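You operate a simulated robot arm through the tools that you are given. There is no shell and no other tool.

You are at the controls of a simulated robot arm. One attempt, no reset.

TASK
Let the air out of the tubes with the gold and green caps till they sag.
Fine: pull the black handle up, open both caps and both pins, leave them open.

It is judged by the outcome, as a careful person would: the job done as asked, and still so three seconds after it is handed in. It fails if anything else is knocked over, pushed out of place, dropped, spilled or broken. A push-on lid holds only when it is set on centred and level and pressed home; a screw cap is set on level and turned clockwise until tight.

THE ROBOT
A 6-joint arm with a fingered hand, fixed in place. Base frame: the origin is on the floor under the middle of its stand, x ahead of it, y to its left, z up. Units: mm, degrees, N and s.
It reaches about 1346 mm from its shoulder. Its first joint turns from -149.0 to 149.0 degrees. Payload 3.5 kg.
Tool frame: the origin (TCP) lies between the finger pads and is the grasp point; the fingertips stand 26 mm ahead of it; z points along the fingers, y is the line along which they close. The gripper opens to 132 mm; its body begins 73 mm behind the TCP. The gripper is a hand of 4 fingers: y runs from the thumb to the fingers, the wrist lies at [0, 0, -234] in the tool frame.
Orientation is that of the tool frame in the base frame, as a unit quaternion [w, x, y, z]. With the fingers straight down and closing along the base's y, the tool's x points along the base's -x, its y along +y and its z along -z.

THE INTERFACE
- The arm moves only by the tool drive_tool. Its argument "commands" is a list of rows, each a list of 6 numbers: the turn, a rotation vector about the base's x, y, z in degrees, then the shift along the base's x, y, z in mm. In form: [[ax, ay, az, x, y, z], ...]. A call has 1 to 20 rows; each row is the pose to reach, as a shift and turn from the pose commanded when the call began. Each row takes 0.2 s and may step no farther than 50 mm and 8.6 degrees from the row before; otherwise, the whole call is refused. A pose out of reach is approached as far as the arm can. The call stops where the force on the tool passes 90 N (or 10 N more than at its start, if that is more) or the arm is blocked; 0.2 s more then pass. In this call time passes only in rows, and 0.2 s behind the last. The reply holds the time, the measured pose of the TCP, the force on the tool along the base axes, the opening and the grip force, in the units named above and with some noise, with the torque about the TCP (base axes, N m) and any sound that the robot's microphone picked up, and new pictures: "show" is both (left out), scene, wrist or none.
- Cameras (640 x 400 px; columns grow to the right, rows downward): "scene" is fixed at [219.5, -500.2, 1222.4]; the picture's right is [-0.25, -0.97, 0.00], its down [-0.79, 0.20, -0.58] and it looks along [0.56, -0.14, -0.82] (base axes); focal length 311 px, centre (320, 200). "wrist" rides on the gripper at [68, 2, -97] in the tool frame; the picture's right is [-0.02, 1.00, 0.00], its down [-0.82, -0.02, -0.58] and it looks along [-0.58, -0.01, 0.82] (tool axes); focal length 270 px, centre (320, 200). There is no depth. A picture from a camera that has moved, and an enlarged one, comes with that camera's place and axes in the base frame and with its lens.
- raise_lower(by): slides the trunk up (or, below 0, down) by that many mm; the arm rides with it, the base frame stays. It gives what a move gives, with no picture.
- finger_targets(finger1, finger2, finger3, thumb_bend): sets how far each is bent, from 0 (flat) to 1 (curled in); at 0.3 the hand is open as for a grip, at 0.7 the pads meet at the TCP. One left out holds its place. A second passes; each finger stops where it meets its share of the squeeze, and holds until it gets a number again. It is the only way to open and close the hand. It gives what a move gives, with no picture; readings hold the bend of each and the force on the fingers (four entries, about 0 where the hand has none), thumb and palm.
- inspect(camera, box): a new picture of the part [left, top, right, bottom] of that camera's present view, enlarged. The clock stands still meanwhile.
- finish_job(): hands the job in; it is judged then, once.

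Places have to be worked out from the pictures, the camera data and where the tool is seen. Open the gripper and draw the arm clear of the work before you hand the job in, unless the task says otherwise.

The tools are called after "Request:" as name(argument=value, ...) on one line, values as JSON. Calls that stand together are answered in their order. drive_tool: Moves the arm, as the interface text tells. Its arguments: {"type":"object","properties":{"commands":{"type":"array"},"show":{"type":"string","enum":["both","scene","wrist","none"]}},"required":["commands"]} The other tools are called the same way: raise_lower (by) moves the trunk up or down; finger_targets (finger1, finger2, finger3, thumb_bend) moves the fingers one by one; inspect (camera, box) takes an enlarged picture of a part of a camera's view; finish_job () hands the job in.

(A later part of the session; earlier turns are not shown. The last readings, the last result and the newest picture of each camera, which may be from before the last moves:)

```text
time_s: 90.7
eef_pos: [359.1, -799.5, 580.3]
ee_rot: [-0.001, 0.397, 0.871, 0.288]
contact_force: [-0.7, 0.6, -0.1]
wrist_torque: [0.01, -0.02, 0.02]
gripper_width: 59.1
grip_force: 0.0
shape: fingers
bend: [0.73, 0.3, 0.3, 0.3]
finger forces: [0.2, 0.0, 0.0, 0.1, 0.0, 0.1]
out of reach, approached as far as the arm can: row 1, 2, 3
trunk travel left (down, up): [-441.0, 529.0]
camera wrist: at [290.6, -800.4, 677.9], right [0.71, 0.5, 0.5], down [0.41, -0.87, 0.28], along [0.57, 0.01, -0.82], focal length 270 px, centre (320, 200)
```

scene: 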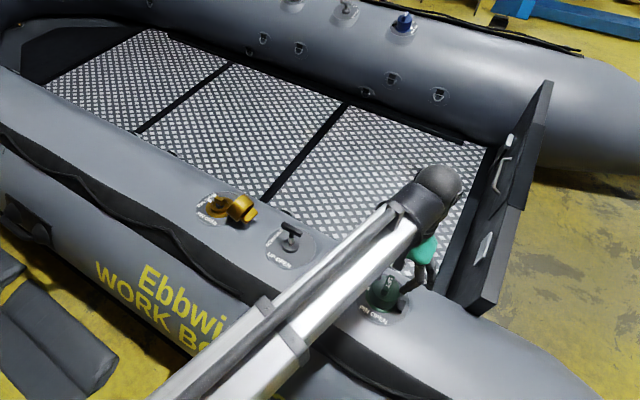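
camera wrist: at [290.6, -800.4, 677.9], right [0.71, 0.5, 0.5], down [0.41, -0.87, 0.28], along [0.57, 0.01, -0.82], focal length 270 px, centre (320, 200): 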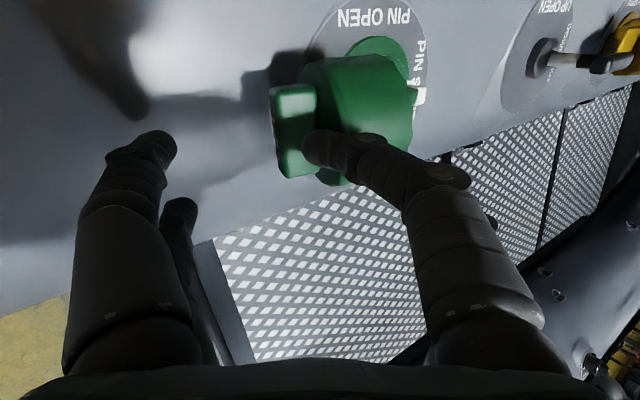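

The cap is near 80°. The wrist is at a limit, so I untilt slightly (4°) while pushing on, raising the trunk a little to compensate.

Request:
raise_lower(by=5)

Request:
drive_tool(commands=[[-1.4, 1.4, 0.47, -4, -4, -4], [-2.75, 2.75, 0.93, -8, -8, -8], [-4.1, 4.1, 1.4, -12, -12, -11.5]], show="wrist")

```text
time_s: 91.2
eef_pos: [358.9, -800.3, 586.5]
ee_rot: [-0.002, 0.398, 0.871, 0.289]
contact_force: [-1.3, -0.4, 0.7]
wrist_torque: [0.04, 0.01, 0.0]
gripper_width: 58.7
grip_force: 0.2
shape: fingers
bend: [0.73, 0.3, 0.3, 0.3]
finger forces: [0.9, 0.0, 0.1, 0.0, 0.0, 0.0]
trunk travel left (down, up): [-446.0, 524.0]
```

```text
time_s: 92.0
eef_pos: [347.4, -812.2, 575.4]
ee_rot: [-0.021, 0.398, 0.885, 0.243]
contact_force: [0.0, 0.0, 1.1]
wrist_torque: [0.0, -0.02, 0.01]
gripper_width: 59.1
grip_force: 0.0
shape: fingers
bend: [0.73, 0.3, 0.3, 0.3]
finger forces: [0.0, 0.1, 0.0, 0.0, 0.1, 0.0]
trunk travel left (down, up): [-446.0, 524.0]
camera wrist: at [286.2, -806.7, 676.0], right [0.73, 0.55, 0.41], down [0.45, -0.83, 0.31], along [0.51, -0.04, -0.86], focal length 270 px, centre (320, 200)
```

wrist: 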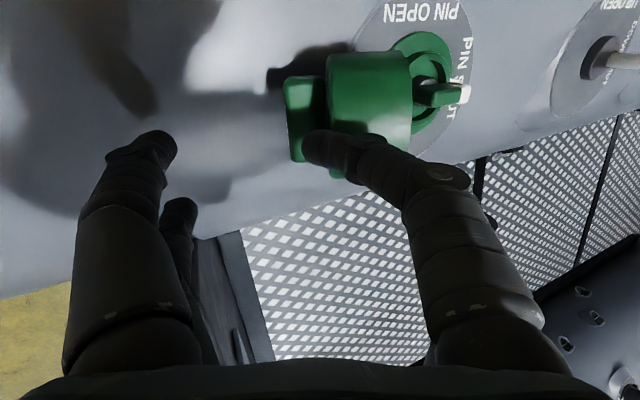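

The cap is now about 95° open and the green pin is visible. I push a bit further down and over so it rests like the gold one.

Request:
drive_tool(commands=[[-1.4, 1.4, 0.47, -4, -4, -3], [-2.75, 2.75, 0.93, -8, -8, -6], [-4.1, 4.1, 1.4, -12, -12, -9]], show="wrist")

```text
time_s: 92.8
eef_pos: [335.3, -823.4, 566.4]
ee_rot: [-0.043, 0.394, 0.897, 0.198]
contact_force: [-0.3, -0.5, -0.1]
wrist_torque: [0.02, 0.04, -0.01]
gripper_width: 58.9
grip_force: 0.0
shape: fingers
bend: [0.73, 0.3, 0.3, 0.3]
finger forces: [0.1, 0.0, 0.0, 0.0, 0.0, 0.1]
trunk travel left (down, up): [-446.0, 524.0]
camera wrist: at [280.8, -813.0, 670.7], right [0.74, 0.59, 0.31], down [0.5, -0.8, 0.34], along [0.45, -0.09, -0.89], focal length 270 px, centre (320, 200)
```

wrist: 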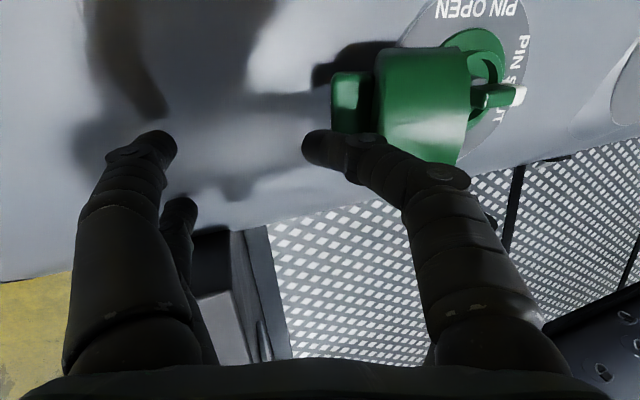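

The green cap stays open on its own. I lift clear, untilt the hand and move back over the valve for an overhead look at the green pin.

Request:
raise_lower(by=115)

Request:
finger_targets(finger1=0.3)

Request:
drive_tool(commands=[[-4.2, 4.62, 1.52, 28, 40, -5.5], [-8.4, 9.24, 3.04, 56, 80, -9.5], [-12.6, 13.86, 4.56, 85, 118, -11.5]])

Request:
inspect(camera="wrist", box=[240, 60, 400, 180])

```text
time_s: 94.3
eef_pos: [333.6, -822.8, 680.4]
ee_rot: [-0.042, 0.395, 0.896, 0.198]
contact_force: [-0.1, -1.4, -0.7]
wrist_torque: [-0.01, 0.01, -0.03]
gripper_width: 58.9
grip_force: 0.1
shape: fingers
bend: [0.73, 0.3, 0.3, 0.3]
finger forces: [0.0, 0.0, 0.0, 0.0, 0.0, 0.1]
trunk travel left (down, up): [-561.0, 409.0]
```

```text
time_s: 95.3
eef_pos: [334.5, -824.4, 681.0]
ee_rot: [-0.042, 0.396, 0.896, 0.198]
contact_force: [0.2, 0.1, 0.6]
wrist_torque: [0.03, 0.04, -0.02]
gripper_width: 132.5
grip_force: 0.1
shape: fingers
bend: [0.3, 0.3, 0.3, 0.3]
finger forces: [0.0, 0.0, 0.0, 0.0, 0.1, 0.0]
trunk travel left (down, up): [-561.0, 409.0]
```

```text
time_s: 96.1
eef_pos: [414.5, -702.8, 669.9]
ee_rot: [-0.114, 0.382, 0.916, 0.047]
contact_force: [-0.2, -0.6, 0.3]
wrist_torque: [0.03, -0.02, 0.0]
gripper_width: 132.6
grip_force: 0.0
shape: fingers
bend: [0.3, 0.3, 0.3, 0.3]
finger forces: [0.1, 0.0, 0.0, 0.0, 0.0, 0.0]
trunk travel left (down, up): [-561.0, 409.0]
camera wrist: at [386.3, -670.1, 779.0], right [0.73, 0.69, -0.01], down [0.64, -0.68, 0.36], along [0.24, -0.27, -0.93], focal length 270 px, centre (320, 200)
```

scene: 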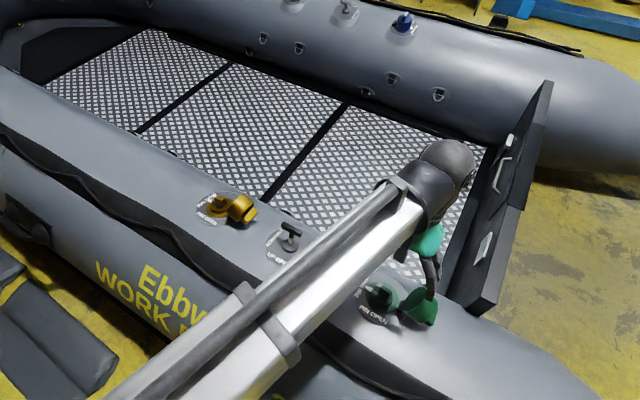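
wrist: 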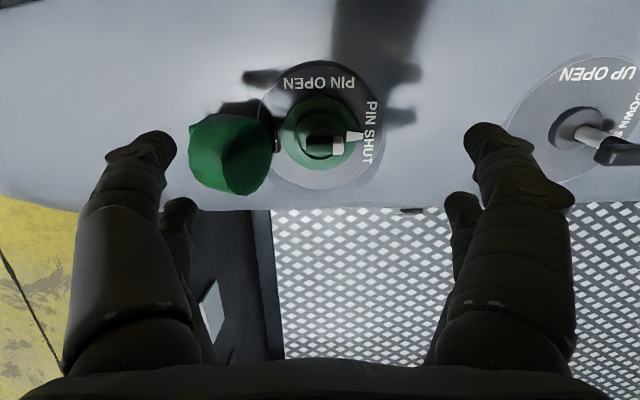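

```text
3.33 times, centred on (320, 120) of wrist
camera zoom: at [386.3, -670.1, 779.0], right [0.73, 0.69, -0.01], down [0.64, -0.68, 0.36], along [0.24, -0.27, -0.93], focal length 901 px, centre (320, 467)
```

zoom: 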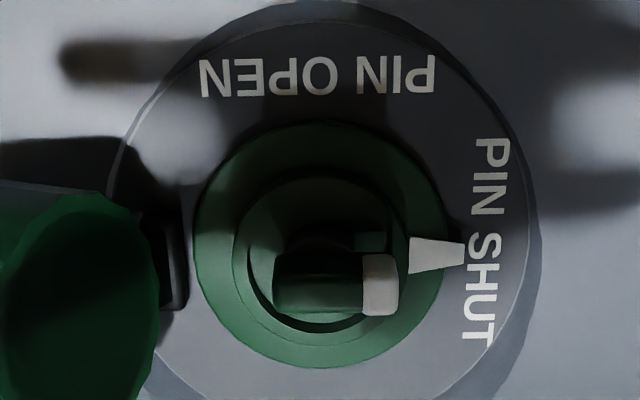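

Green cap is open just like the gold one, and its pin bar lies under it with the white end at PIN SHUT. I'll turn the pin with the extended thumb: hand on the +t side, thumb inboard of the white end. I curl finger3 out of the way and move there, staying high.

Request:
finger_targets(finger3=0.8, finger2=0.3, finger1=0.3, thumb_bend=0.3)

Request:
drive_tool(commands=[[0, 0, 0, 29, 12, 0], [0, 0, 0, 58, 24, 0], [0, 0, 0, 87, 35, 0]], show="none")

Request:
raise_lower(by=-90)

Request:
inspect(camera="wrist", box=[0, 0, 640, 400])

Request:
inspect(camera="scene", box=[320, 220, 448, 320])

```text
time_s: 97.1
eef_pos: [415.9, -700.9, 670.4]
ee_rot: [-0.115, 0.382, 0.916, 0.047]
contact_force: [0.6, 1.0, -0.5]
wrist_torque: [0.02, -0.02, -0.04]
gripper_width: 132.5
grip_force: 0.1
shape: fingers
bend: [0.3, 0.3, 0.8, 0.3]
finger forces: [0.0, 0.1, 0.1, 0.0, 0.1, 0.0]
trunk travel left (down, up): [-561.0, 409.0]
```

```text
time_s: 97.9
eef_pos: [508.5, -667.5, 667.9]
ee_rot: [-0.114, 0.382, 0.916, 0.048]
contact_force: [0.2, 0.1, 0.2]
wrist_torque: [0.0, 0.0, 0.05]
gripper_width: 132.5
grip_force: 0.0
shape: fingers
bend: [0.3, 0.3, 0.8, 0.3]
finger forces: [0.0, 0.0, 0.0, 0.0, 0.1, 0.1]
trunk travel left (down, up): [-561.0, 409.0]
```

```text
time_s: 99.2
eef_pos: [507.5, -667.5, 578.4]
ee_rot: [-0.114, 0.381, 0.916, 0.047]
contact_force: [0.5, -0.4, 0.0]
wrist_torque: [-0.02, 0.0, -0.01]
gripper_width: 132.8
grip_force: 0.0
shape: fingers
bend: [0.3, 0.3, 0.8, 0.3]
finger forces: [0.0, 0.0, 0.1, 0.0, 0.0, 0.1]
trunk travel left (down, up): [-471.0, 499.0]
```

```text
1.00 times, centred on (320, 200) of wrist (not enlarged: the box is as wide or as high as the picture)
camera zoom: at [478.3, -636.5, 689.1], right [0.73, 0.69, -0.01], down [0.64, -0.68, 0.36], along [0.24, -0.27, -0.93], focal length 270 px, centre (320, 200)
```

zoom: 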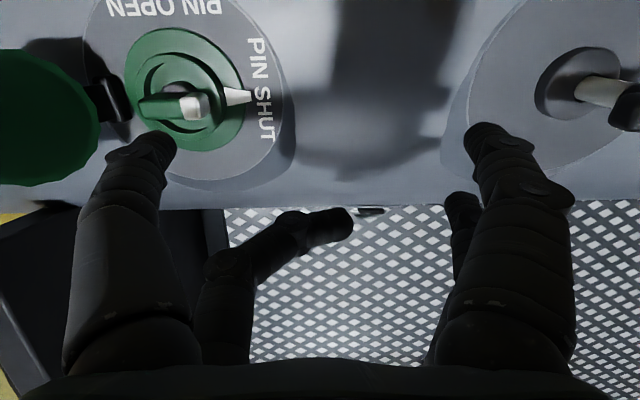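

```text
4.00 times, centred on (384, 270) of scene
camera zoom: at [219.5, -500.2, 1222.4], right [-0.25, -0.97, 0.0], down [-0.79, 0.2, -0.58], along [0.56, -0.14, -0.82], focal length 1244 px, centre (64, -80)
```

zoom: 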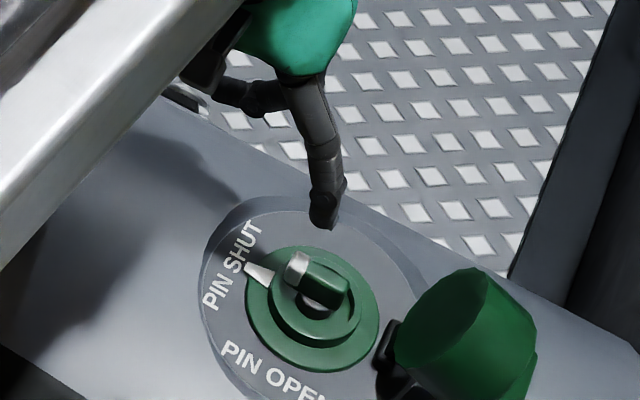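

Both cameras agree: the thumb tip is near (439,-703,565) and the pin's white end near (431,-689,527), so the thumb is right over the spot inboard of the lever. I lower 45 mm and check.

Request:
raise_lower(by=-45)

Request:
inspect(camera="wrist", box=[60, 20, 300, 170])

Request:
inspect(camera="scene", box=[350, 250, 430, 310])

```text
time_s: 100.0
eef_pos: [508.1, -668.7, 534.0]
ee_rot: [-0.114, 0.382, 0.916, 0.048]
contact_force: [-0.7, 0.8, 0.0]
wrist_torque: [0.01, -0.03, 0.04]
gripper_width: 132.7
grip_force: 0.0
shape: fingers
bend: [0.3, 0.3, 0.8, 0.3]
finger forces: [0.0, 0.0, 0.1, 0.0, 0.0, 0.1]
trunk travel left (down, up): [-426.0, 544.0]
```

```text
2.67 times, centred on (180, 95) of wrist
camera zoom: at [478.3, -636.5, 644.1], right [0.73, 0.69, -0.01], down [0.64, -0.68, 0.36], along [0.24, -0.27, -0.93], focal length 721 px, centre (693, 480)
```

zoom: 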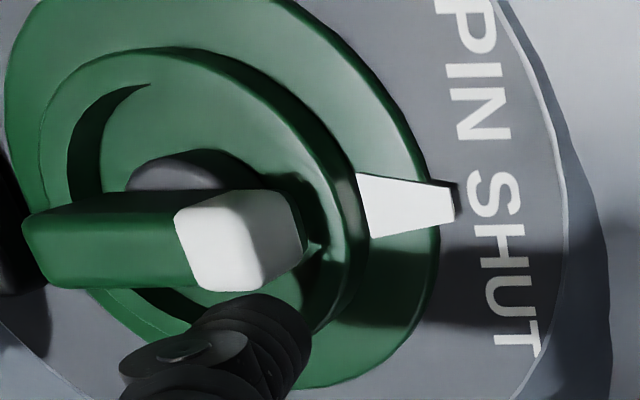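

```text
6.67 times, centred on (390, 280) of scene
camera zoom: at [219.5, -500.2, 1222.4], right [-0.25, -0.97, 0.0], down [-0.79, 0.2, -0.58], along [0.56, -0.14, -0.82], focal length 2073 px, centre (-147, -333)
```

zoom: 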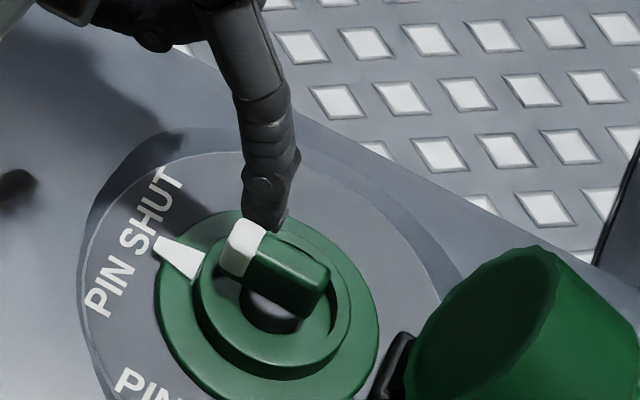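

The thumb is directly inboard of the lever, next to the white end. I lower 5 mm more and shift 3 mm along +t, then start pushing outboard along the arc.

Request:
raise_lower(by=-5)

Request:
drive_tool(commands=[[0, 0, 0, 2.1, 2.1, 0], [0, 0, 0, -1, 6, 0], [0, 0, 0, -4.5, 10.5, 0]], show="wrist")

Request:
inspect(camera="scene", box=[350, 250, 430, 310])

```text
time_s: 100.6
eef_pos: [506.7, -667.9, 529.8]
ee_rot: [-0.114, 0.382, 0.916, 0.047]
contact_force: [-0.4, 0.1, 0.7]
wrist_torque: [0.03, -0.02, 0.0]
gripper_width: 132.7
grip_force: 0.2
shape: fingers
bend: [0.3, 0.3, 0.8, 0.3]
finger forces: [0.0, 0.1, 0.1, 0.1, 0.0, 0.1]
trunk travel left (down, up): [-421.0, 549.0]
```

```text
time_s: 101.4
eef_pos: [503.0, -656.5, 527.8]
ee_rot: [-0.113, 0.382, 0.916, 0.047]
contact_force: [1.8, 0.4, -0.1]
wrist_torque: [-0.01, 0.03, 0.08]
gripper_width: 132.5
grip_force: 0.6
shape: fingers
bend: [0.3, 0.3, 0.8, 0.3]
finger forces: [0.0, 0.1, 0.0, 0.0, 1.3, 0.1]
trunk travel left (down, up): [-421.0, 549.0]
camera wrist: at [473.8, -625.9, 639.2], right [0.73, 0.69, -0.01], down [0.64, -0.68, 0.36], along [0.24, -0.27, -0.93], focal length 270 px, centre (320, 200)
```

wrist: 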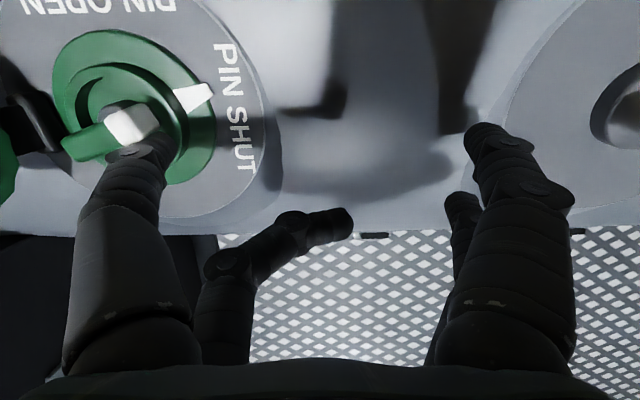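

```text
6.67 times, centred on (390, 280) of scene
camera zoom: at [219.5, -500.2, 1222.4], right [-0.25, -0.97, 0.0], down [-0.79, 0.2, -0.58], along [0.56, -0.14, -0.82], focal length 2073 px, centre (-147, -333)
```

zoom: 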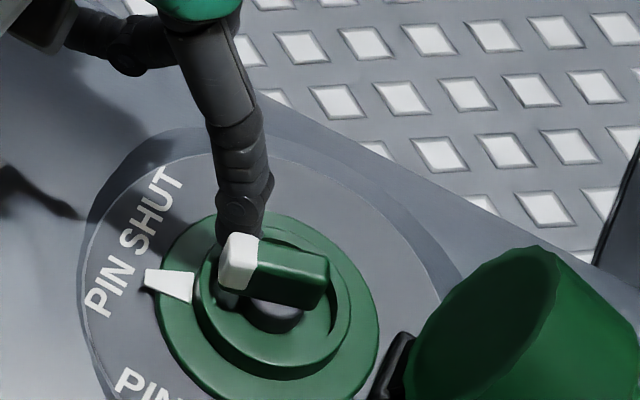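

The pin is turning easily, its pointer already leaving PIN SHUT. I raise 4 mm to keep clear of the ring and follow the arc to PIN OPEN.

Request:
raise_lower(by=4)

Request:
drive_tool(commands=[[0, 0, 0, -3.8, 7, 0], [0, 0, 0, -7.8, 10.6, 0], [0, 0, 0, -12.4, 13.1, 0], [0, 0, 0, -17.5, 14.1, 0]], show="wrist")

Request:
inspect(camera="scene", box=[350, 250, 430, 310])

```text
time_s: 101.9
eef_pos: [502.8, -656.9, 532.9]
ee_rot: [-0.114, 0.383, 0.916, 0.047]
contact_force: [1.8, 0.2, -0.3]
wrist_torque: [0.0, -0.03, 0.07]
gripper_width: 132.2
grip_force: 1.0
shape: fingers
bend: [0.3, 0.3, 0.8, 0.3]
finger forces: [0.0, 0.0, 0.0, 0.0, 1.2, 0.1]
trunk travel left (down, up): [-425.0, 545.0]
```

```text
time_s: 102.9
eef_pos: [483.0, -642.3, 533.4]
ee_rot: [-0.114, 0.382, 0.916, 0.047]
contact_force: [0.1, 0.6, 0.7]
wrist_torque: [0.01, 0.04, -0.01]
gripper_width: 132.5
grip_force: 0.1
shape: fingers
bend: [0.3, 0.3, 0.8, 0.3]
finger forces: [0.1, 0.0, 0.0, 0.1, 0.0, 0.0]
trunk travel left (down, up): [-425.0, 545.0]
camera wrist: at [454.3, -611.0, 643.1], right [0.73, 0.69, -0.01], down [0.64, -0.68, 0.36], along [0.24, -0.27, -0.93], focal length 270 px, centre (320, 200)
```

wrist: 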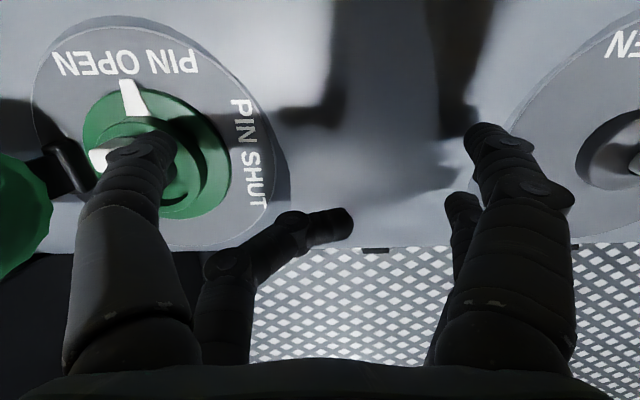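

```text
6.67 times, centred on (390, 280) of scene
camera zoom: at [219.5, -500.2, 1222.4], right [-0.25, -0.97, 0.0], down [-0.79, 0.2, -0.58], along [0.56, -0.14, -0.82], focal length 2073 px, centre (-147, -333)
```

zoom: 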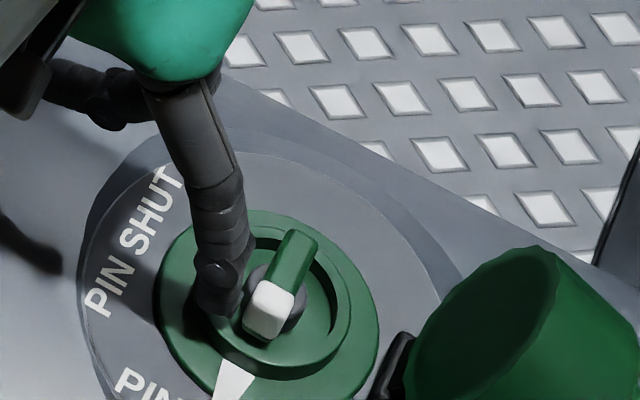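

The pointer now lies at PIN OPEN. I nudge a touch further to make sure it is at its stop, and watch for air noise.

Request:
drive_tool(commands=[[0, 0, 0, -2, 0, 0], [0, 0, 0, -4, 0, 0]], show="wrist")

Request:
inspect(camera="wrist", box=[20, 20, 276, 220])

Request:
inspect(camera="scene", box=[350, 260, 430, 320])

```text
time_s: 103.5
eef_pos: [480.9, -642.3, 533.4]
ee_rot: [-0.114, 0.382, 0.916, 0.048]
contact_force: [-0.5, -0.6, -0.3]
wrist_torque: [0.0, 0.01, -0.01]
gripper_width: 132.7
grip_force: 0.0
shape: fingers
bend: [0.3, 0.3, 0.8, 0.3]
finger forces: [0.1, 0.0, 0.0, 0.0, 0.0, 0.0]
trunk travel left (down, up): [-425.0, 545.0]
camera wrist: at [451.6, -611.2, 643.2], right [0.73, 0.69, -0.01], down [0.64, -0.68, 0.36], along [0.24, -0.27, -0.93], focal length 270 px, centre (320, 200)
```

wrist: 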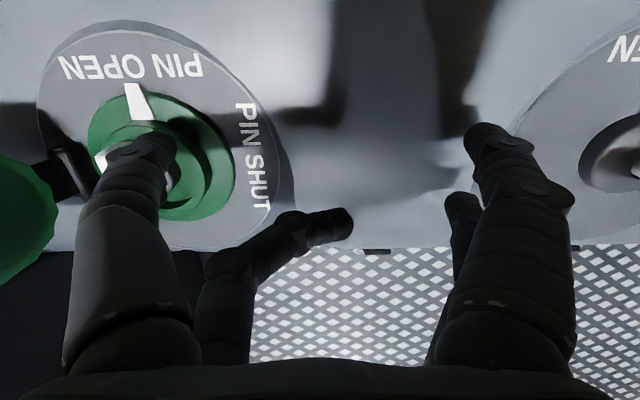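

```text
2.00 times, centred on (148, 120) of wrist
camera zoom: at [451.6, -611.2, 643.2], right [0.73, 0.69, -0.01], down [0.64, -0.68, 0.36], along [0.24, -0.27, -0.93], focal length 541 px, centre (664, 360)
```

zoom: 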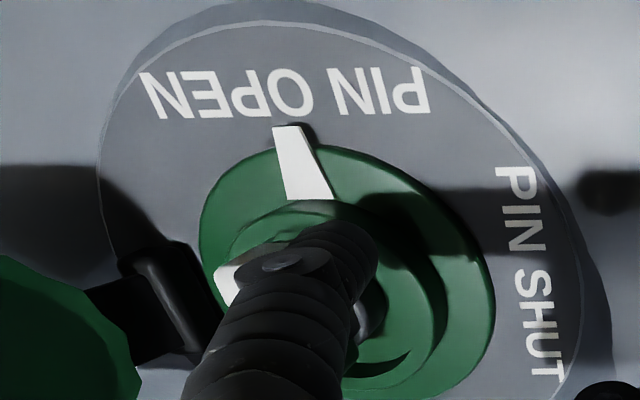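

```text
6.67 times, centred on (390, 290) of scene
camera zoom: at [219.5, -500.2, 1222.4], right [-0.25, -0.97, 0.0], down [-0.79, 0.2, -0.58], along [0.56, -0.14, -0.82], focal length 2073 px, centre (-147, -400)
```

zoom: 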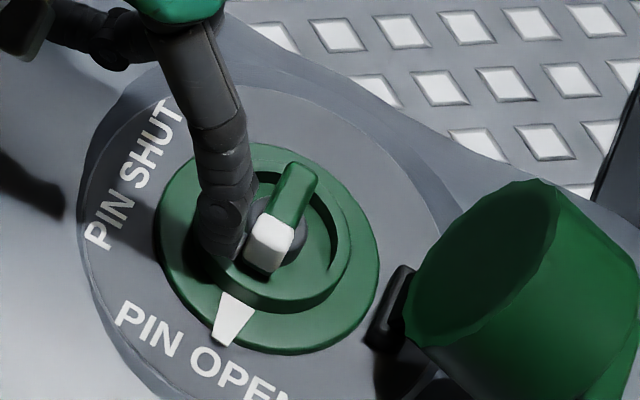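

The green pin's pointer is squarely on PIN OPEN. I lift the thumb straight out and check the scene for the tube's state.

Request:
raise_lower(by=130)

Request:
drive_tool(commands=[[0, 0, 0, 20, 20, 0]], show="both")

Request:
inspect(camera="scene", box=[340, 250, 436, 325])

```text
time_s: 105.1
eef_pos: [482.3, -642.6, 661.9]
ee_rot: [-0.114, 0.382, 0.916, 0.048]
contact_force: [-0.5, -0.2, 0.7]
wrist_torque: [0.02, 0.01, -0.02]
gripper_width: 132.3
grip_force: 0.0
shape: fingers
bend: [0.3, 0.3, 0.8, 0.3]
finger forces: [0.0, 0.1, 0.1, 0.0, 0.0, 0.0]
trunk travel left (down, up): [-555.0, 415.0]
```

```text
time_s: 105.5
eef_pos: [503.0, -621.5, 663.0]
ee_rot: [-0.115, 0.382, 0.916, 0.047]
contact_force: [-0.8, -0.1, -0.6]
wrist_torque: [-0.01, 0.02, -0.01]
gripper_width: 132.6
grip_force: 0.1
shape: fingers
bend: [0.3, 0.3, 0.8, 0.3]
finger forces: [0.0, 0.0, 0.1, 0.0, 0.0, 0.1]
trunk travel left (down, up): [-555.0, 415.0]
camera wrist: at [473.3, -590.2, 773.1], right [0.73, 0.69, -0.01], down [0.64, -0.68, 0.36], along [0.24, -0.27, -0.93], focal length 270 px, centre (320, 200)
```

scene: 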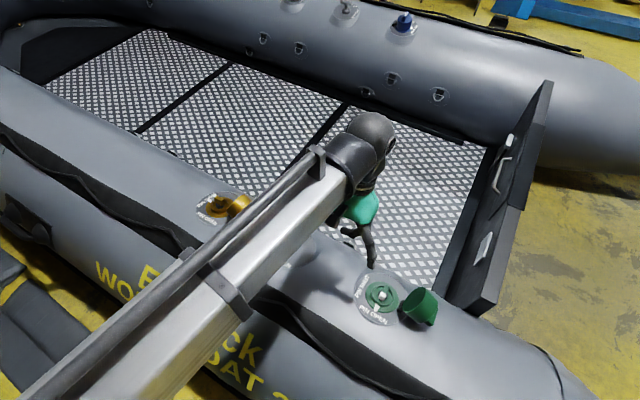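
wrist: 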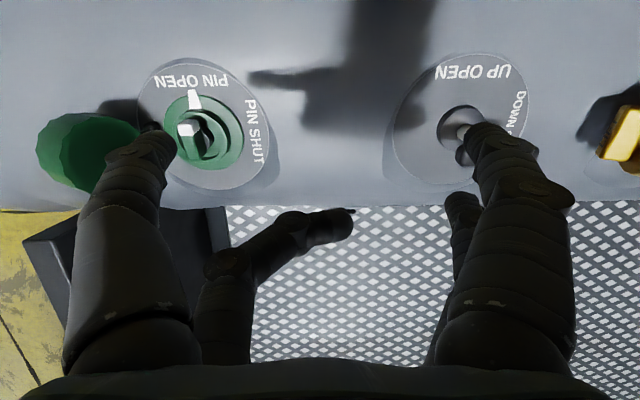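

```text
5.33 times, centred on (388, 288) of scene
camera zoom: at [219.5, -500.2, 1222.4], right [-0.25, -0.97, 0.0], down [-0.79, 0.2, -0.58], along [0.56, -0.14, -0.82], focal length 1658 px, centre (-43, -267)
```

zoom: 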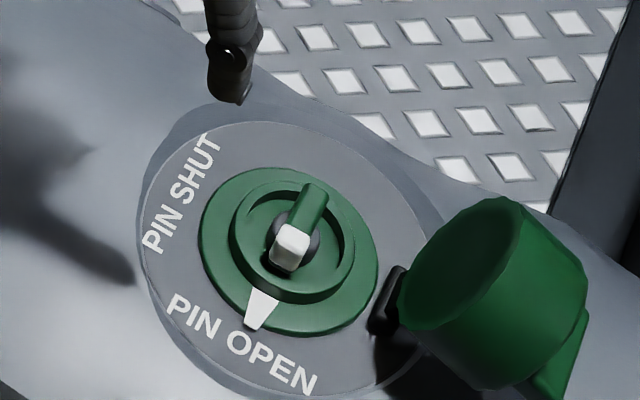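

A crease appears on the tube's end, so air is leaving. I travel to the gold valve with the same thumb setup, at safe height, to open its pin too.

Request:
drive_tool(commands=[[0, 0, 0, 35, 30.5, 0], [0, 0, 0, 70, 61, 0], [0, 0, 0, 105, 91.5, 0], [0, 0, 0, 140, 122, 0], [0, 0, 0, 175, 152, 0], [0, 0, 0, 210, 182.5, 0], [0, 0, 0, 245, 213, 0], [0, 0, 0, 280, 243.5, 0], [0, 0, 0, 315, 274, 0], [0, 0, 0, 352, 304, 0]])

Request:
inspect(camera="scene", box=[180, 160, 276, 232])

```text
time_s: 107.7
eef_pos: [853.8, -315.2, 663.4]
ee_rot: [-0.114, 0.382, 0.916, 0.048]
contact_force: [0.2, 0.0, -0.3]
wrist_torque: [0.02, 0.0, 0.02]
gripper_width: 132.4
grip_force: 0.1
shape: fingers
bend: [0.3, 0.3, 0.8, 0.3]
finger forces: [0.0, 0.1, 0.1, 0.0, 0.0, 0.1]
out of reach, approached as far as the arm can: row 10
trunk travel left (down, up): [-555.0, 415.0]
camera wrist: at [824.2, -283.5, 773.3], right [0.73, 0.69, -0.01], down [0.64, -0.68, 0.36], along [0.24, -0.27, -0.93], focal length 270 px, centre (320, 200)
```

scene: 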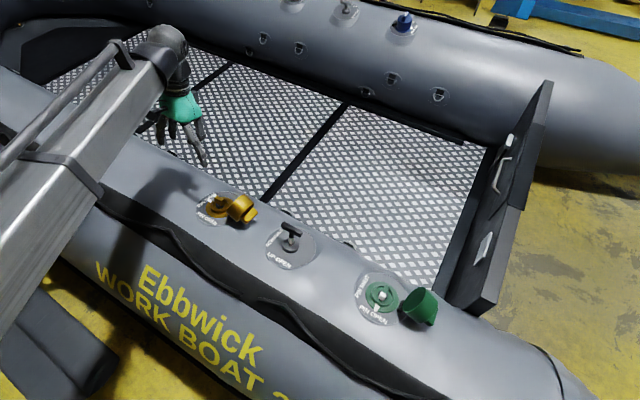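
wrist: 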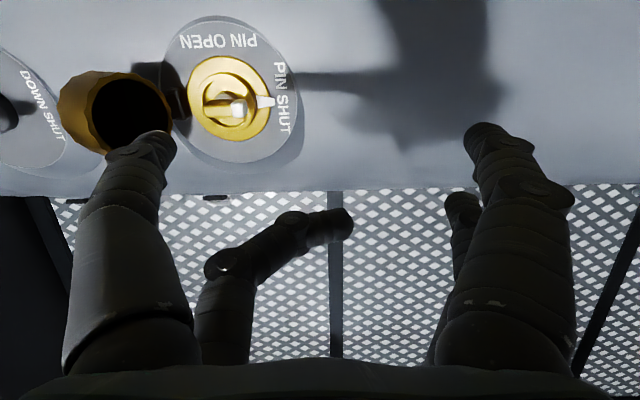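

```text
5.56 times, centred on (228, 196) of scene
camera zoom: at [219.5, -500.2, 1222.4], right [-0.25, -0.97, 0.0], down [-0.79, 0.2, -0.58], along [0.56, -0.14, -0.82], focal length 1728 px, centre (831, 222)
```

zoom: 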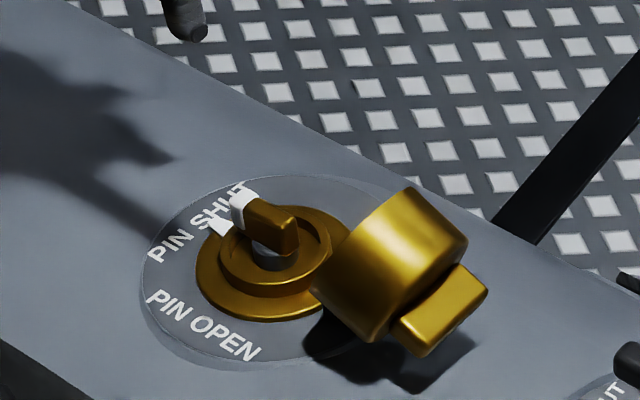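

The last row hit the arm's reach because of the inboard tilt, so I set the hand upright here. The gold pin's bar is at about (767,-350,526), barely lower than before. I untilt and lower until the thumb is just above the pin.

Request:
drive_tool(commands=[[-5.1, -5.1, 0, 0, 0.5, -5.5], [-10.2, -10.2, 0, -0.6, 1.3, -7.5]], show="none")

Request:
raise_lower(by=-95)

Request:
inspect(camera="scene", box=[180, 160, 276, 232])

Request:
inspect(camera="wrist", box=[60, 0, 320, 180])

```text
time_s: 108.3
eef_pos: [852.7, -316.0, 656.4]
ee_rot: [0.003, 0.384, 0.923, -0.001]
contact_force: [0.1, -0.3, 0.0]
wrist_torque: [0.0, 0.01, 0.01]
gripper_width: 132.6
grip_force: 0.0
shape: fingers
bend: [0.3, 0.3, 0.8, 0.3]
finger forces: [0.1, 0.0, 0.0, 0.0, 0.0, 0.1]
trunk travel left (down, up): [-555.0, 415.0]
```

```text
time_s: 109.6
eef_pos: [853.3, -315.5, 559.8]
ee_rot: [0.002, 0.385, 0.923, 0.0]
contact_force: [-0.3, 1.2, 0.3]
wrist_torque: [-0.01, 0.01, -0.03]
gripper_width: 132.5
grip_force: 0.1
shape: fingers
bend: [0.3, 0.3, 0.8, 0.3]
finger forces: [0.0, 0.0, 0.0, 0.0, 0.0, 0.1]
trunk travel left (down, up): [-460.0, 510.0]
```

```text
5.56 times, centred on (228, 196) of scene
camera zoom: at [219.5, -500.2, 1222.4], right [-0.25, -0.97, 0.0], down [-0.79, 0.2, -0.58], along [0.56, -0.14, -0.82], focal length 1728 px, centre (831, 222)
```

zoom: 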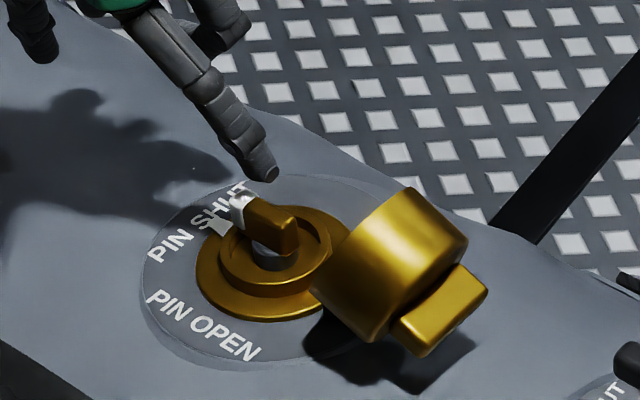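

```text
2.22 times, centred on (190, 90) of wrist
camera zoom: at [804.2, -265.5, 657.0], right [0.73, 0.69, 0.0], down [0.56, -0.59, 0.58], along [0.4, -0.42, -0.81], focal length 601 px, centre (609, 444)
```

zoom: 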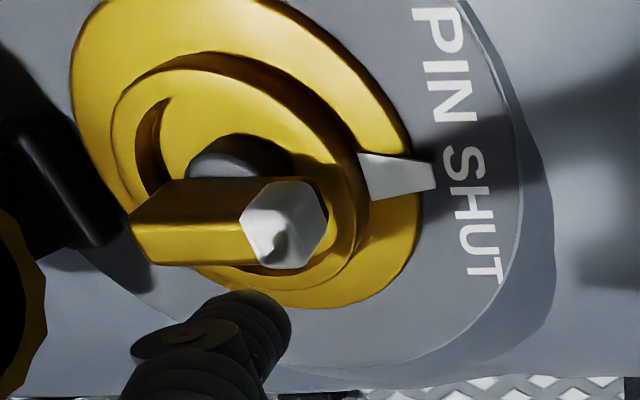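

The thumb tip is at about (786,-354,536), just inboard of the lever. I shift 2 mm inboard for clearance, then lower 24 mm beside it.

Request:
drive_tool(commands=[[0, 0, 0, 2.5, -1, 0]], show="none")

Request:
raise_lower(by=-24)

Request:
inspect(camera="scene", box=[190, 170, 254, 218])

Request:
inspect(camera="wrist", box=[40, 0, 300, 180])

```text
time_s: 110.0
eef_pos: [855.2, -316.2, 560.5]
ee_rot: [0.002, 0.385, 0.923, -0.001]
contact_force: [-0.6, -0.3, -0.4]
wrist_torque: [0.02, 0.02, 0.01]
gripper_width: 132.7
grip_force: 0.1
shape: fingers
bend: [0.3, 0.3, 0.8, 0.3]
finger forces: [0.0, 0.1, 0.0, 0.1, 0.1, 0.0]
trunk travel left (down, up): [-460.0, 510.0]
```

```text
time_s: 110.7
eef_pos: [854.3, -316.4, 536.7]
ee_rot: [0.001, 0.385, 0.923, -0.001]
contact_force: [-0.2, 0.1, -0.2]
wrist_torque: [0.0, -0.01, -0.01]
gripper_width: 132.7
grip_force: 0.1
shape: fingers
bend: [0.3, 0.3, 0.8, 0.3]
finger forces: [0.0, 0.0, 0.1, 0.1, 0.1, 0.0]
trunk travel left (down, up): [-436.0, 534.0]
```

```text
8.33 times, centred on (222, 194) of scene
camera zoom: at [219.5, -500.2, 1222.4], right [-0.25, -0.97, 0.0], down [-0.79, 0.2, -0.58], along [0.56, -0.14, -0.82], focal length 2591 px, centre (1137, 250)
```

zoom: 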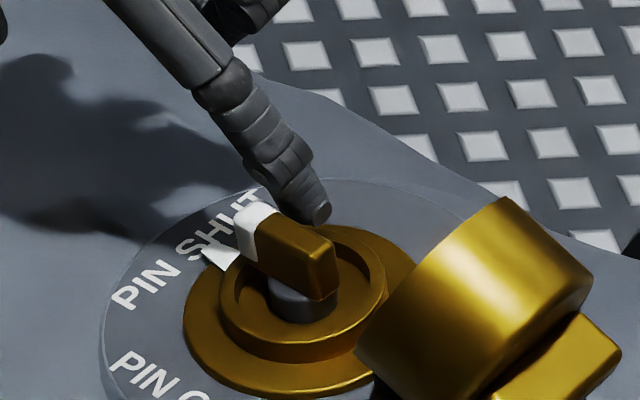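

```text
2.22 times, centred on (170, 90) of wrist
camera zoom: at [807.0, -267.1, 632.9], right [0.73, 0.69, 0.0], down [0.56, -0.59, 0.58], along [0.4, -0.42, -0.81], focal length 601 px, centre (653, 444)
```

zoom: 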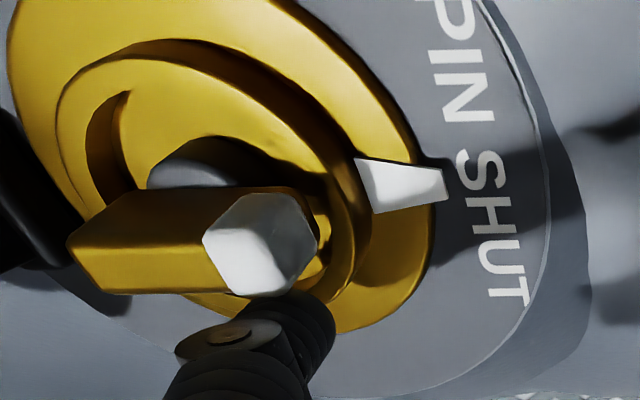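

The thumb is in place beside the lever. I push it outboard along the same arc as on the green pin.

Request:
drive_tool(commands=[[0, 0, 0, 2.1, 2.1, 0], [0, 0, 0, -2, 7, 0], [0, 0, 0, -6, 12, 0]], show="wrist")

Request:
inspect(camera="scene", box=[190, 170, 254, 218])

```text
time_s: 111.5
eef_pos: [848.1, -306.8, 535.5]
ee_rot: [0.001, 0.385, 0.923, -0.001]
contact_force: [0.5, -0.3, 0.0]
wrist_torque: [0.04, -0.01, 0.0]
gripper_width: 132.0
grip_force: 0.4
shape: fingers
bend: [0.3, 0.3, 0.8, 0.3]
finger forces: [0.0, 0.1, 0.0, 0.0, 0.3, 0.0]
trunk travel left (down, up): [-436.0, 534.0]
camera wrist: at [800.7, -255.9, 633.0], right [0.73, 0.69, 0.0], down [0.56, -0.59, 0.58], along [0.4, -0.42, -0.81], focal length 270 px, centre (320, 200)
```

wrist: 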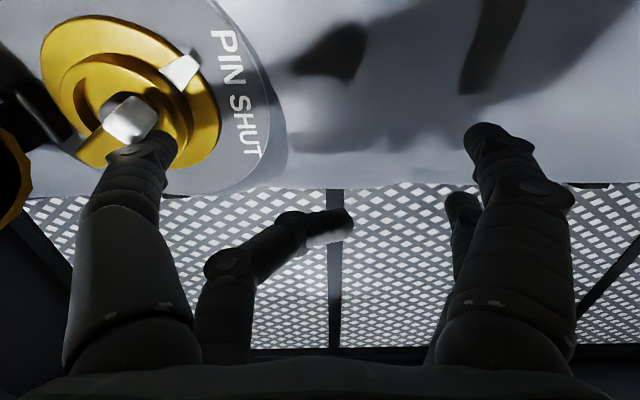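

```text
8.33 times, centred on (222, 194) of scene
camera zoom: at [219.5, -500.2, 1222.4], right [-0.25, -0.97, 0.0], down [-0.79, 0.2, -0.58], along [0.56, -0.14, -0.82], focal length 2591 px, centre (1137, 250)
```

zoom: 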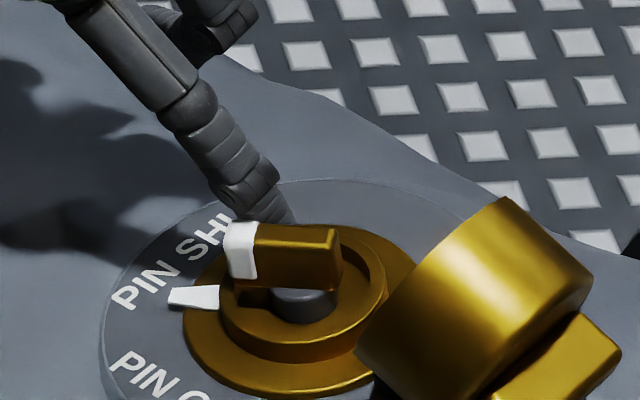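

The gold pin turns readily as well. I raise 3 mm and follow the arc to PIN OPEN.

Request:
raise_lower(by=3)

Request:
drive_tool(commands=[[0, 0, 0, -3.8, 7, 0], [0, 0, 0, -7.8, 10.6, 0], [0, 0, 0, -12.4, 13.1, 0], [0, 0, 0, -17.5, 14.1, 0], [0, 0, 0, -20.5, 14.1, 0]], show="wrist")

Request:
inspect(camera="scene", box=[190, 175, 254, 223])

```text
time_s: 112.0
eef_pos: [848.6, -306.7, 540.1]
ee_rot: [0.002, 0.385, 0.923, -0.001]
contact_force: [1.4, -0.1, -0.5]
wrist_torque: [-0.02, 0.05, 0.0]
gripper_width: 132.2
grip_force: 0.8
shape: fingers
bend: [0.3, 0.3, 0.8, 0.3]
finger forces: [0.0, 0.0, 0.0, 0.1, 0.8, 0.1]
trunk travel left (down, up): [-439.0, 531.0]
```

```text
time_s: 113.2
eef_pos: [827.0, -291.8, 540.7]
ee_rot: [0.002, 0.385, 0.923, -0.001]
contact_force: [1.6, 1.4, -0.4]
wrist_torque: [0.0, -0.01, -0.03]
gripper_width: 131.4
grip_force: 0.8
shape: fingers
bend: [0.3, 0.3, 0.8, 0.3]
finger forces: [0.0, 0.1, 0.0, 0.1, 1.4, 0.0]
trunk travel left (down, up): [-439.0, 531.0]
camera wrist: at [779.8, -241.8, 635.9], right [0.73, 0.69, 0.0], down [0.56, -0.59, 0.58], along [0.4, -0.42, -0.81], focal length 270 px, centre (320, 200)
```

wrist: 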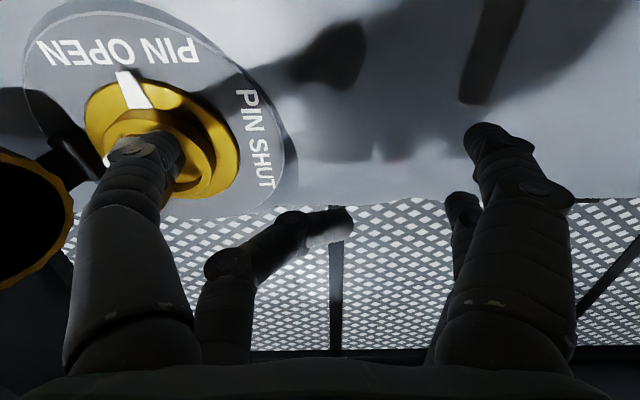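

```text
8.33 times, centred on (222, 199) of scene
camera zoom: at [219.5, -500.2, 1222.4], right [-0.25, -0.97, 0.0], down [-0.79, 0.2, -0.58], along [0.56, -0.14, -0.82], focal length 2591 px, centre (1137, 208)
```

zoom: 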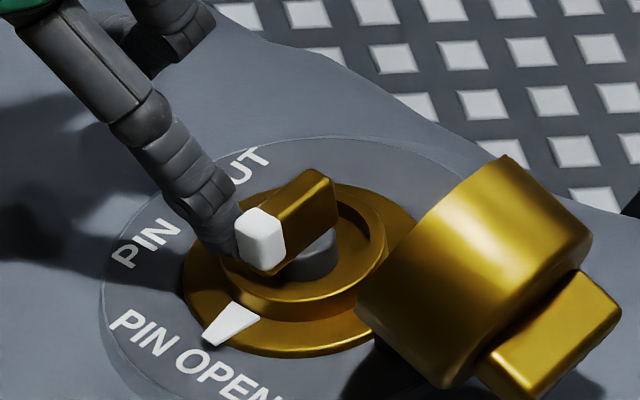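

The gold pin is about 75–80° round; the pointer is not quite centred on PIN OPEN. I push a little further toward −t.

Request:
drive_tool(commands=[[0, 0, 0, -3, -1, 0], [0, 0, 0, -6, -2, 0], [0, 0, 0, -8, -3.5, 0]], show="wrist")

Request:
inspect(camera="scene", box=[190, 175, 254, 223])

```text
time_s: 114.0
eef_pos: [818.8, -293.9, 540.8]
ee_rot: [0.004, 0.385, 0.923, 0.001]
contact_force: [7.0, 5.2, 2.3]
wrist_torque: [-0.02, -0.01, 0.01]
gripper_width: 123.6
grip_force: 4.1
shape: fingers
bend: [0.3, 0.3, 0.8, 0.33]
finger forces: [0.0, 0.0, 0.0, 0.0, 7.9, 0.0]
trunk travel left (down, up): [-439.0, 531.0]
camera wrist: at [771.7, -244.7, 635.9], right [0.73, 0.69, 0.0], down [0.56, -0.59, 0.58], along [0.4, -0.42, -0.81], focal length 270 px, centre (320, 200)
```

wrist: 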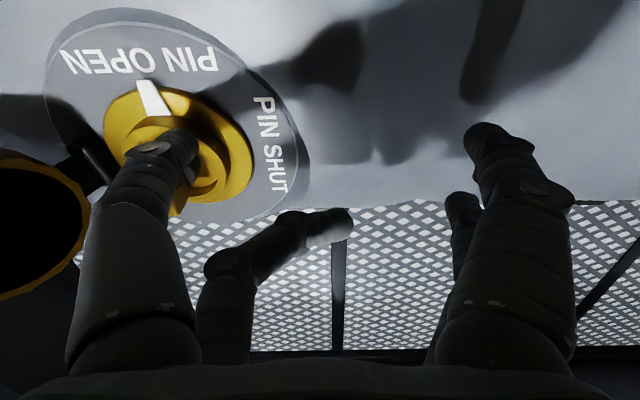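

```text
8.33 times, centred on (222, 199) of scene
camera zoom: at [219.5, -500.2, 1222.4], right [-0.25, -0.97, 0.0], down [-0.79, 0.2, -0.58], along [0.56, -0.14, -0.82], focal length 2591 px, centre (1137, 208)
```

zoom: 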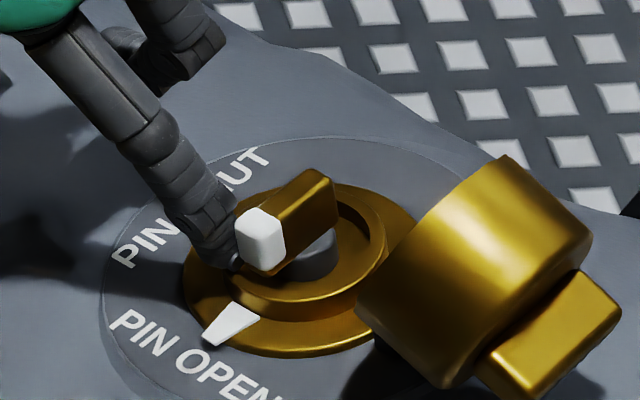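

The load rose to about 9 N with the pin not moving further, so it is at its open stop, with the pointer on PIN OPEN. I back the thumb off and lift straight out.

Request:
drive_tool(commands=[[0, 0, 0, 4, 3, 0], [0, 0, 0, 9, 7, 0]], show="none")

Request:
raise_lower(by=150)

Request:
inspect(camera="scene", box=[0, 0, 640, 400])

Request:
inspect(camera="scene", box=[180, 165, 276, 237])

```text
time_s: 114.6
eef_pos: [828.5, -288.3, 539.4]
ee_rot: [0.003, 0.385, 0.923, 0.0]
contact_force: [0.0, -0.4, 0.4]
wrist_torque: [0.0, 0.02, 0.03]
gripper_width: 132.6
grip_force: 0.0
shape: fingers
bend: [0.3, 0.3, 0.8, 0.3]
finger forces: [0.0, 0.0, 0.1, 0.0, 0.0, 0.0]
trunk travel left (down, up): [-439.0, 531.0]
```

```text
time_s: 116.3
eef_pos: [829.2, -287.4, 690.3]
ee_rot: [0.001, 0.385, 0.923, -0.001]
contact_force: [0.3, 0.3, 0.3]
wrist_torque: [0.02, -0.02, 0.01]
gripper_width: 132.5
grip_force: 0.1
shape: fingers
bend: [0.3, 0.3, 0.8, 0.3]
finger forces: [0.0, 0.1, 0.0, 0.1, 0.1, 0.0]
trunk travel left (down, up): [-589.0, 381.0]
```

```text
1.00 times, centred on (320, 200) of scene (not enlarged: the box is as wide or as high as the picture)
camera zoom: at [219.5, -500.2, 1222.4], right [-0.25, -0.97, 0.0], down [-0.79, 0.2, -0.58], along [0.56, -0.14, -0.82], focal length 311 px, centre (320, 200)
```

zoom: 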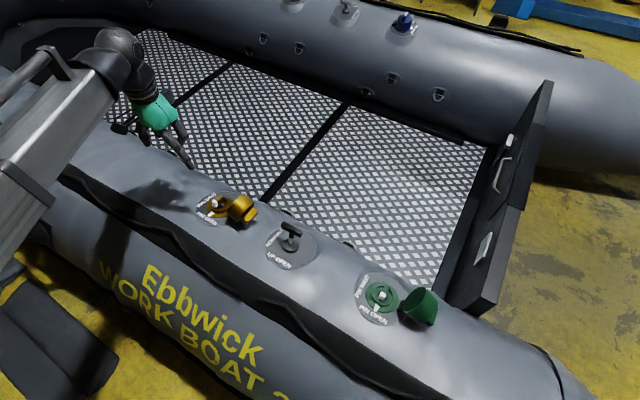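

```text
5.56 times, centred on (228, 201) of scene
camera zoom: at [219.5, -500.2, 1222.4], right [-0.25, -0.97, 0.0], down [-0.79, 0.2, -0.58], along [0.56, -0.14, -0.82], focal length 1728 px, centre (831, 194)
```

zoom: 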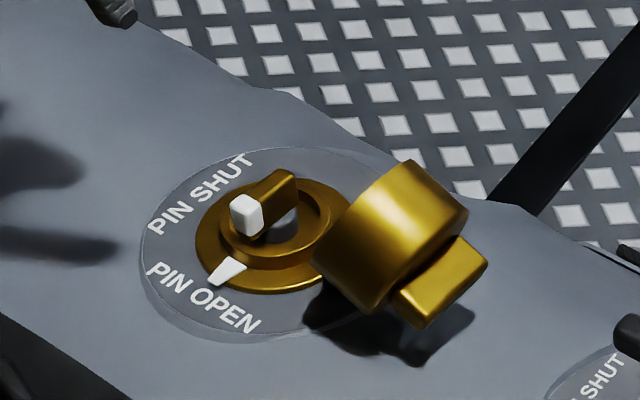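

The tube's edge already looks wavy. I check the gold pointer's angle with the wrist camera to be sure the pin is fully at PIN OPEN.

Request:
drive_tool(commands=[[0, 0, 0, -20, -25, 0], [0, 0, 0, -40, -50, 0]], show="wrist")

Request:
inspect(camera="wrist", box=[200, 0, 400, 150])

```text
time_s: 116.9
eef_pos: [788.8, -338.0, 690.3]
ee_rot: [0.002, 0.384, 0.923, -0.001]
contact_force: [-0.5, 0.2, 0.7]
wrist_torque: [0.03, 0.03, 0.02]
gripper_width: 132.3
grip_force: 0.1
shape: fingers
bend: [0.3, 0.3, 0.8, 0.3]
finger forces: [0.0, 0.0, 0.0, 0.0, 0.0, 0.0]
trunk travel left (down, up): [-589.0, 381.0]
camera wrist: at [739.9, -288.1, 785.9], right [0.73, 0.69, 0.0], down [0.56, -0.59, 0.58], along [0.4, -0.42, -0.81], focal length 270 px, centre (320, 200)
```

wrist: 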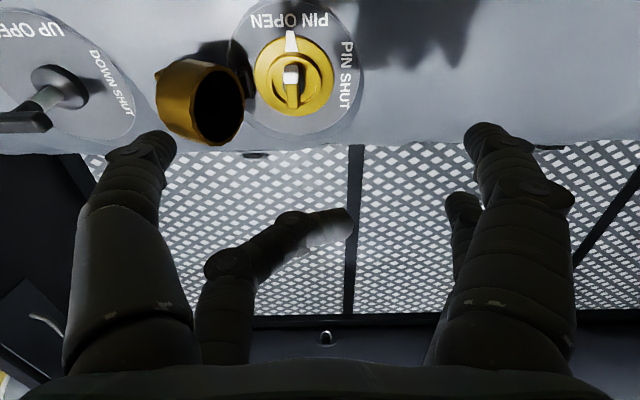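

```text
2.67 times, centred on (300, 75) of wrist
camera zoom: at [739.9, -288.1, 785.9], right [0.73, 0.69, 0.0], down [0.56, -0.59, 0.58], along [0.4, -0.42, -0.81], focal length 721 px, centre (373, 533)
```

zoom: 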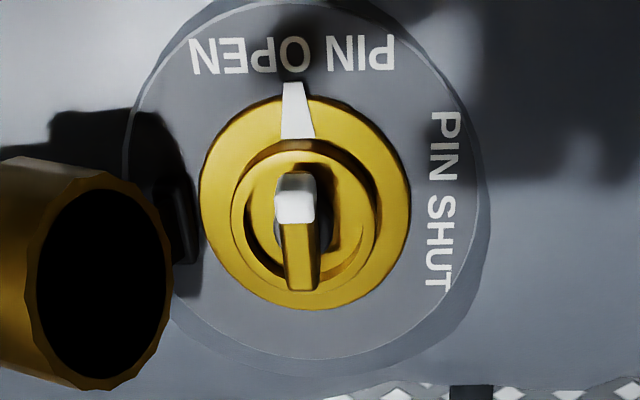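

The gold pointer sits squarely on PIN OPEN. Both pins, both caps and the handle are open, so I open the hand, raise the arm well clear and watch the tubes go down.

Request:
finger_targets(finger1=0.3, finger2=0.3, finger3=0.3, thumb_bend=0.3)

Request:
raise_lower(by=230)

Request:
drive_tool(commands=[[0, 0, 0, 0, 45, 0], [0, 0, 0, 0, 90, 0], [0, 0, 0, 0, 135, 0], [0, 0, 0, 0, 180, 0]])

```text
time_s: 117.9
eef_pos: [788.0, -339.0, 688.9]
ee_rot: [0.003, 0.385, 0.923, -0.001]
contact_force: [0.0, 0.1, 0.3]
wrist_torque: [-0.01, 0.04, 0.03]
gripper_width: 132.5
grip_force: 0.1
shape: fingers
bend: [0.3, 0.3, 0.3, 0.3]
finger forces: [0.0, 0.0, 0.0, 0.1, 0.0, 0.0]
trunk travel left (down, up): [-589.0, 381.0]
```

```text
time_s: 120.3
eef_pos: [788.4, -339.4, 920.5]
ee_rot: [0.002, 0.386, 0.923, -0.001]
contact_force: [-0.2, 0.4, 0.3]
wrist_torque: [-0.03, 0.0, 0.0]
gripper_width: 132.5
grip_force: 0.1
shape: fingers
bend: [0.3, 0.3, 0.3, 0.3]
finger forces: [0.0, 0.0, 0.0, 0.1, 0.1, 0.1]
trunk travel left (down, up): [-819.0, 151.0]
```

```text
time_s: 121.3
eef_pos: [787.4, -159.4, 920.4]
ee_rot: [0.001, 0.385, 0.923, -0.001]
contact_force: [0.0, 0.3, 0.1]
wrist_torque: [0.01, -0.02, -0.02]
gripper_width: 132.6
grip_force: 0.1
shape: fingers
bend: [0.3, 0.3, 0.3, 0.3]
finger forces: [0.0, 0.0, 0.0, 0.0, 0.0, 0.1]
trunk travel left (down, up): [-819.0, 151.0]
camera wrist: at [739.8, -109.8, 1015.9], right [0.73, 0.69, 0.0], down [0.56, -0.59, 0.58], along [0.4, -0.42, -0.81], focal length 270 px, centre (320, 200)
```

scene: 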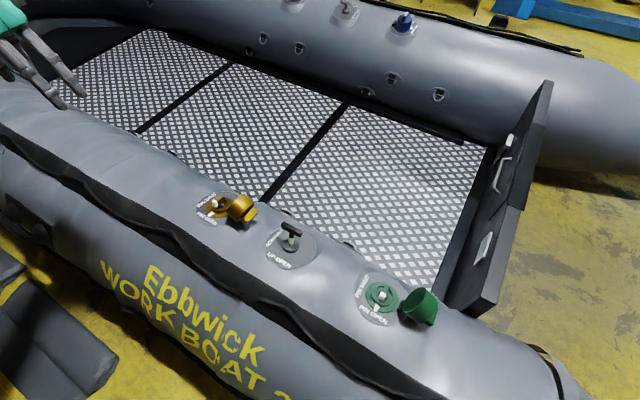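
wrist: 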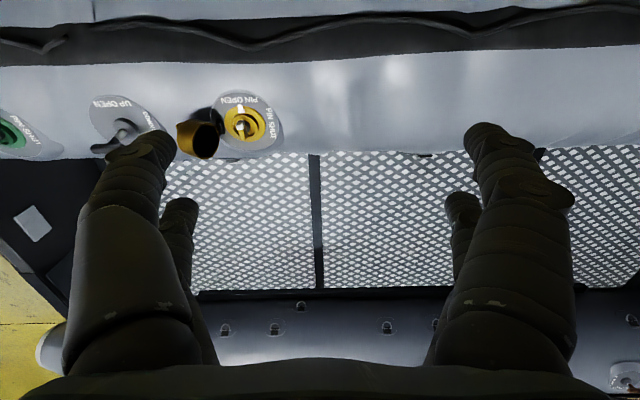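

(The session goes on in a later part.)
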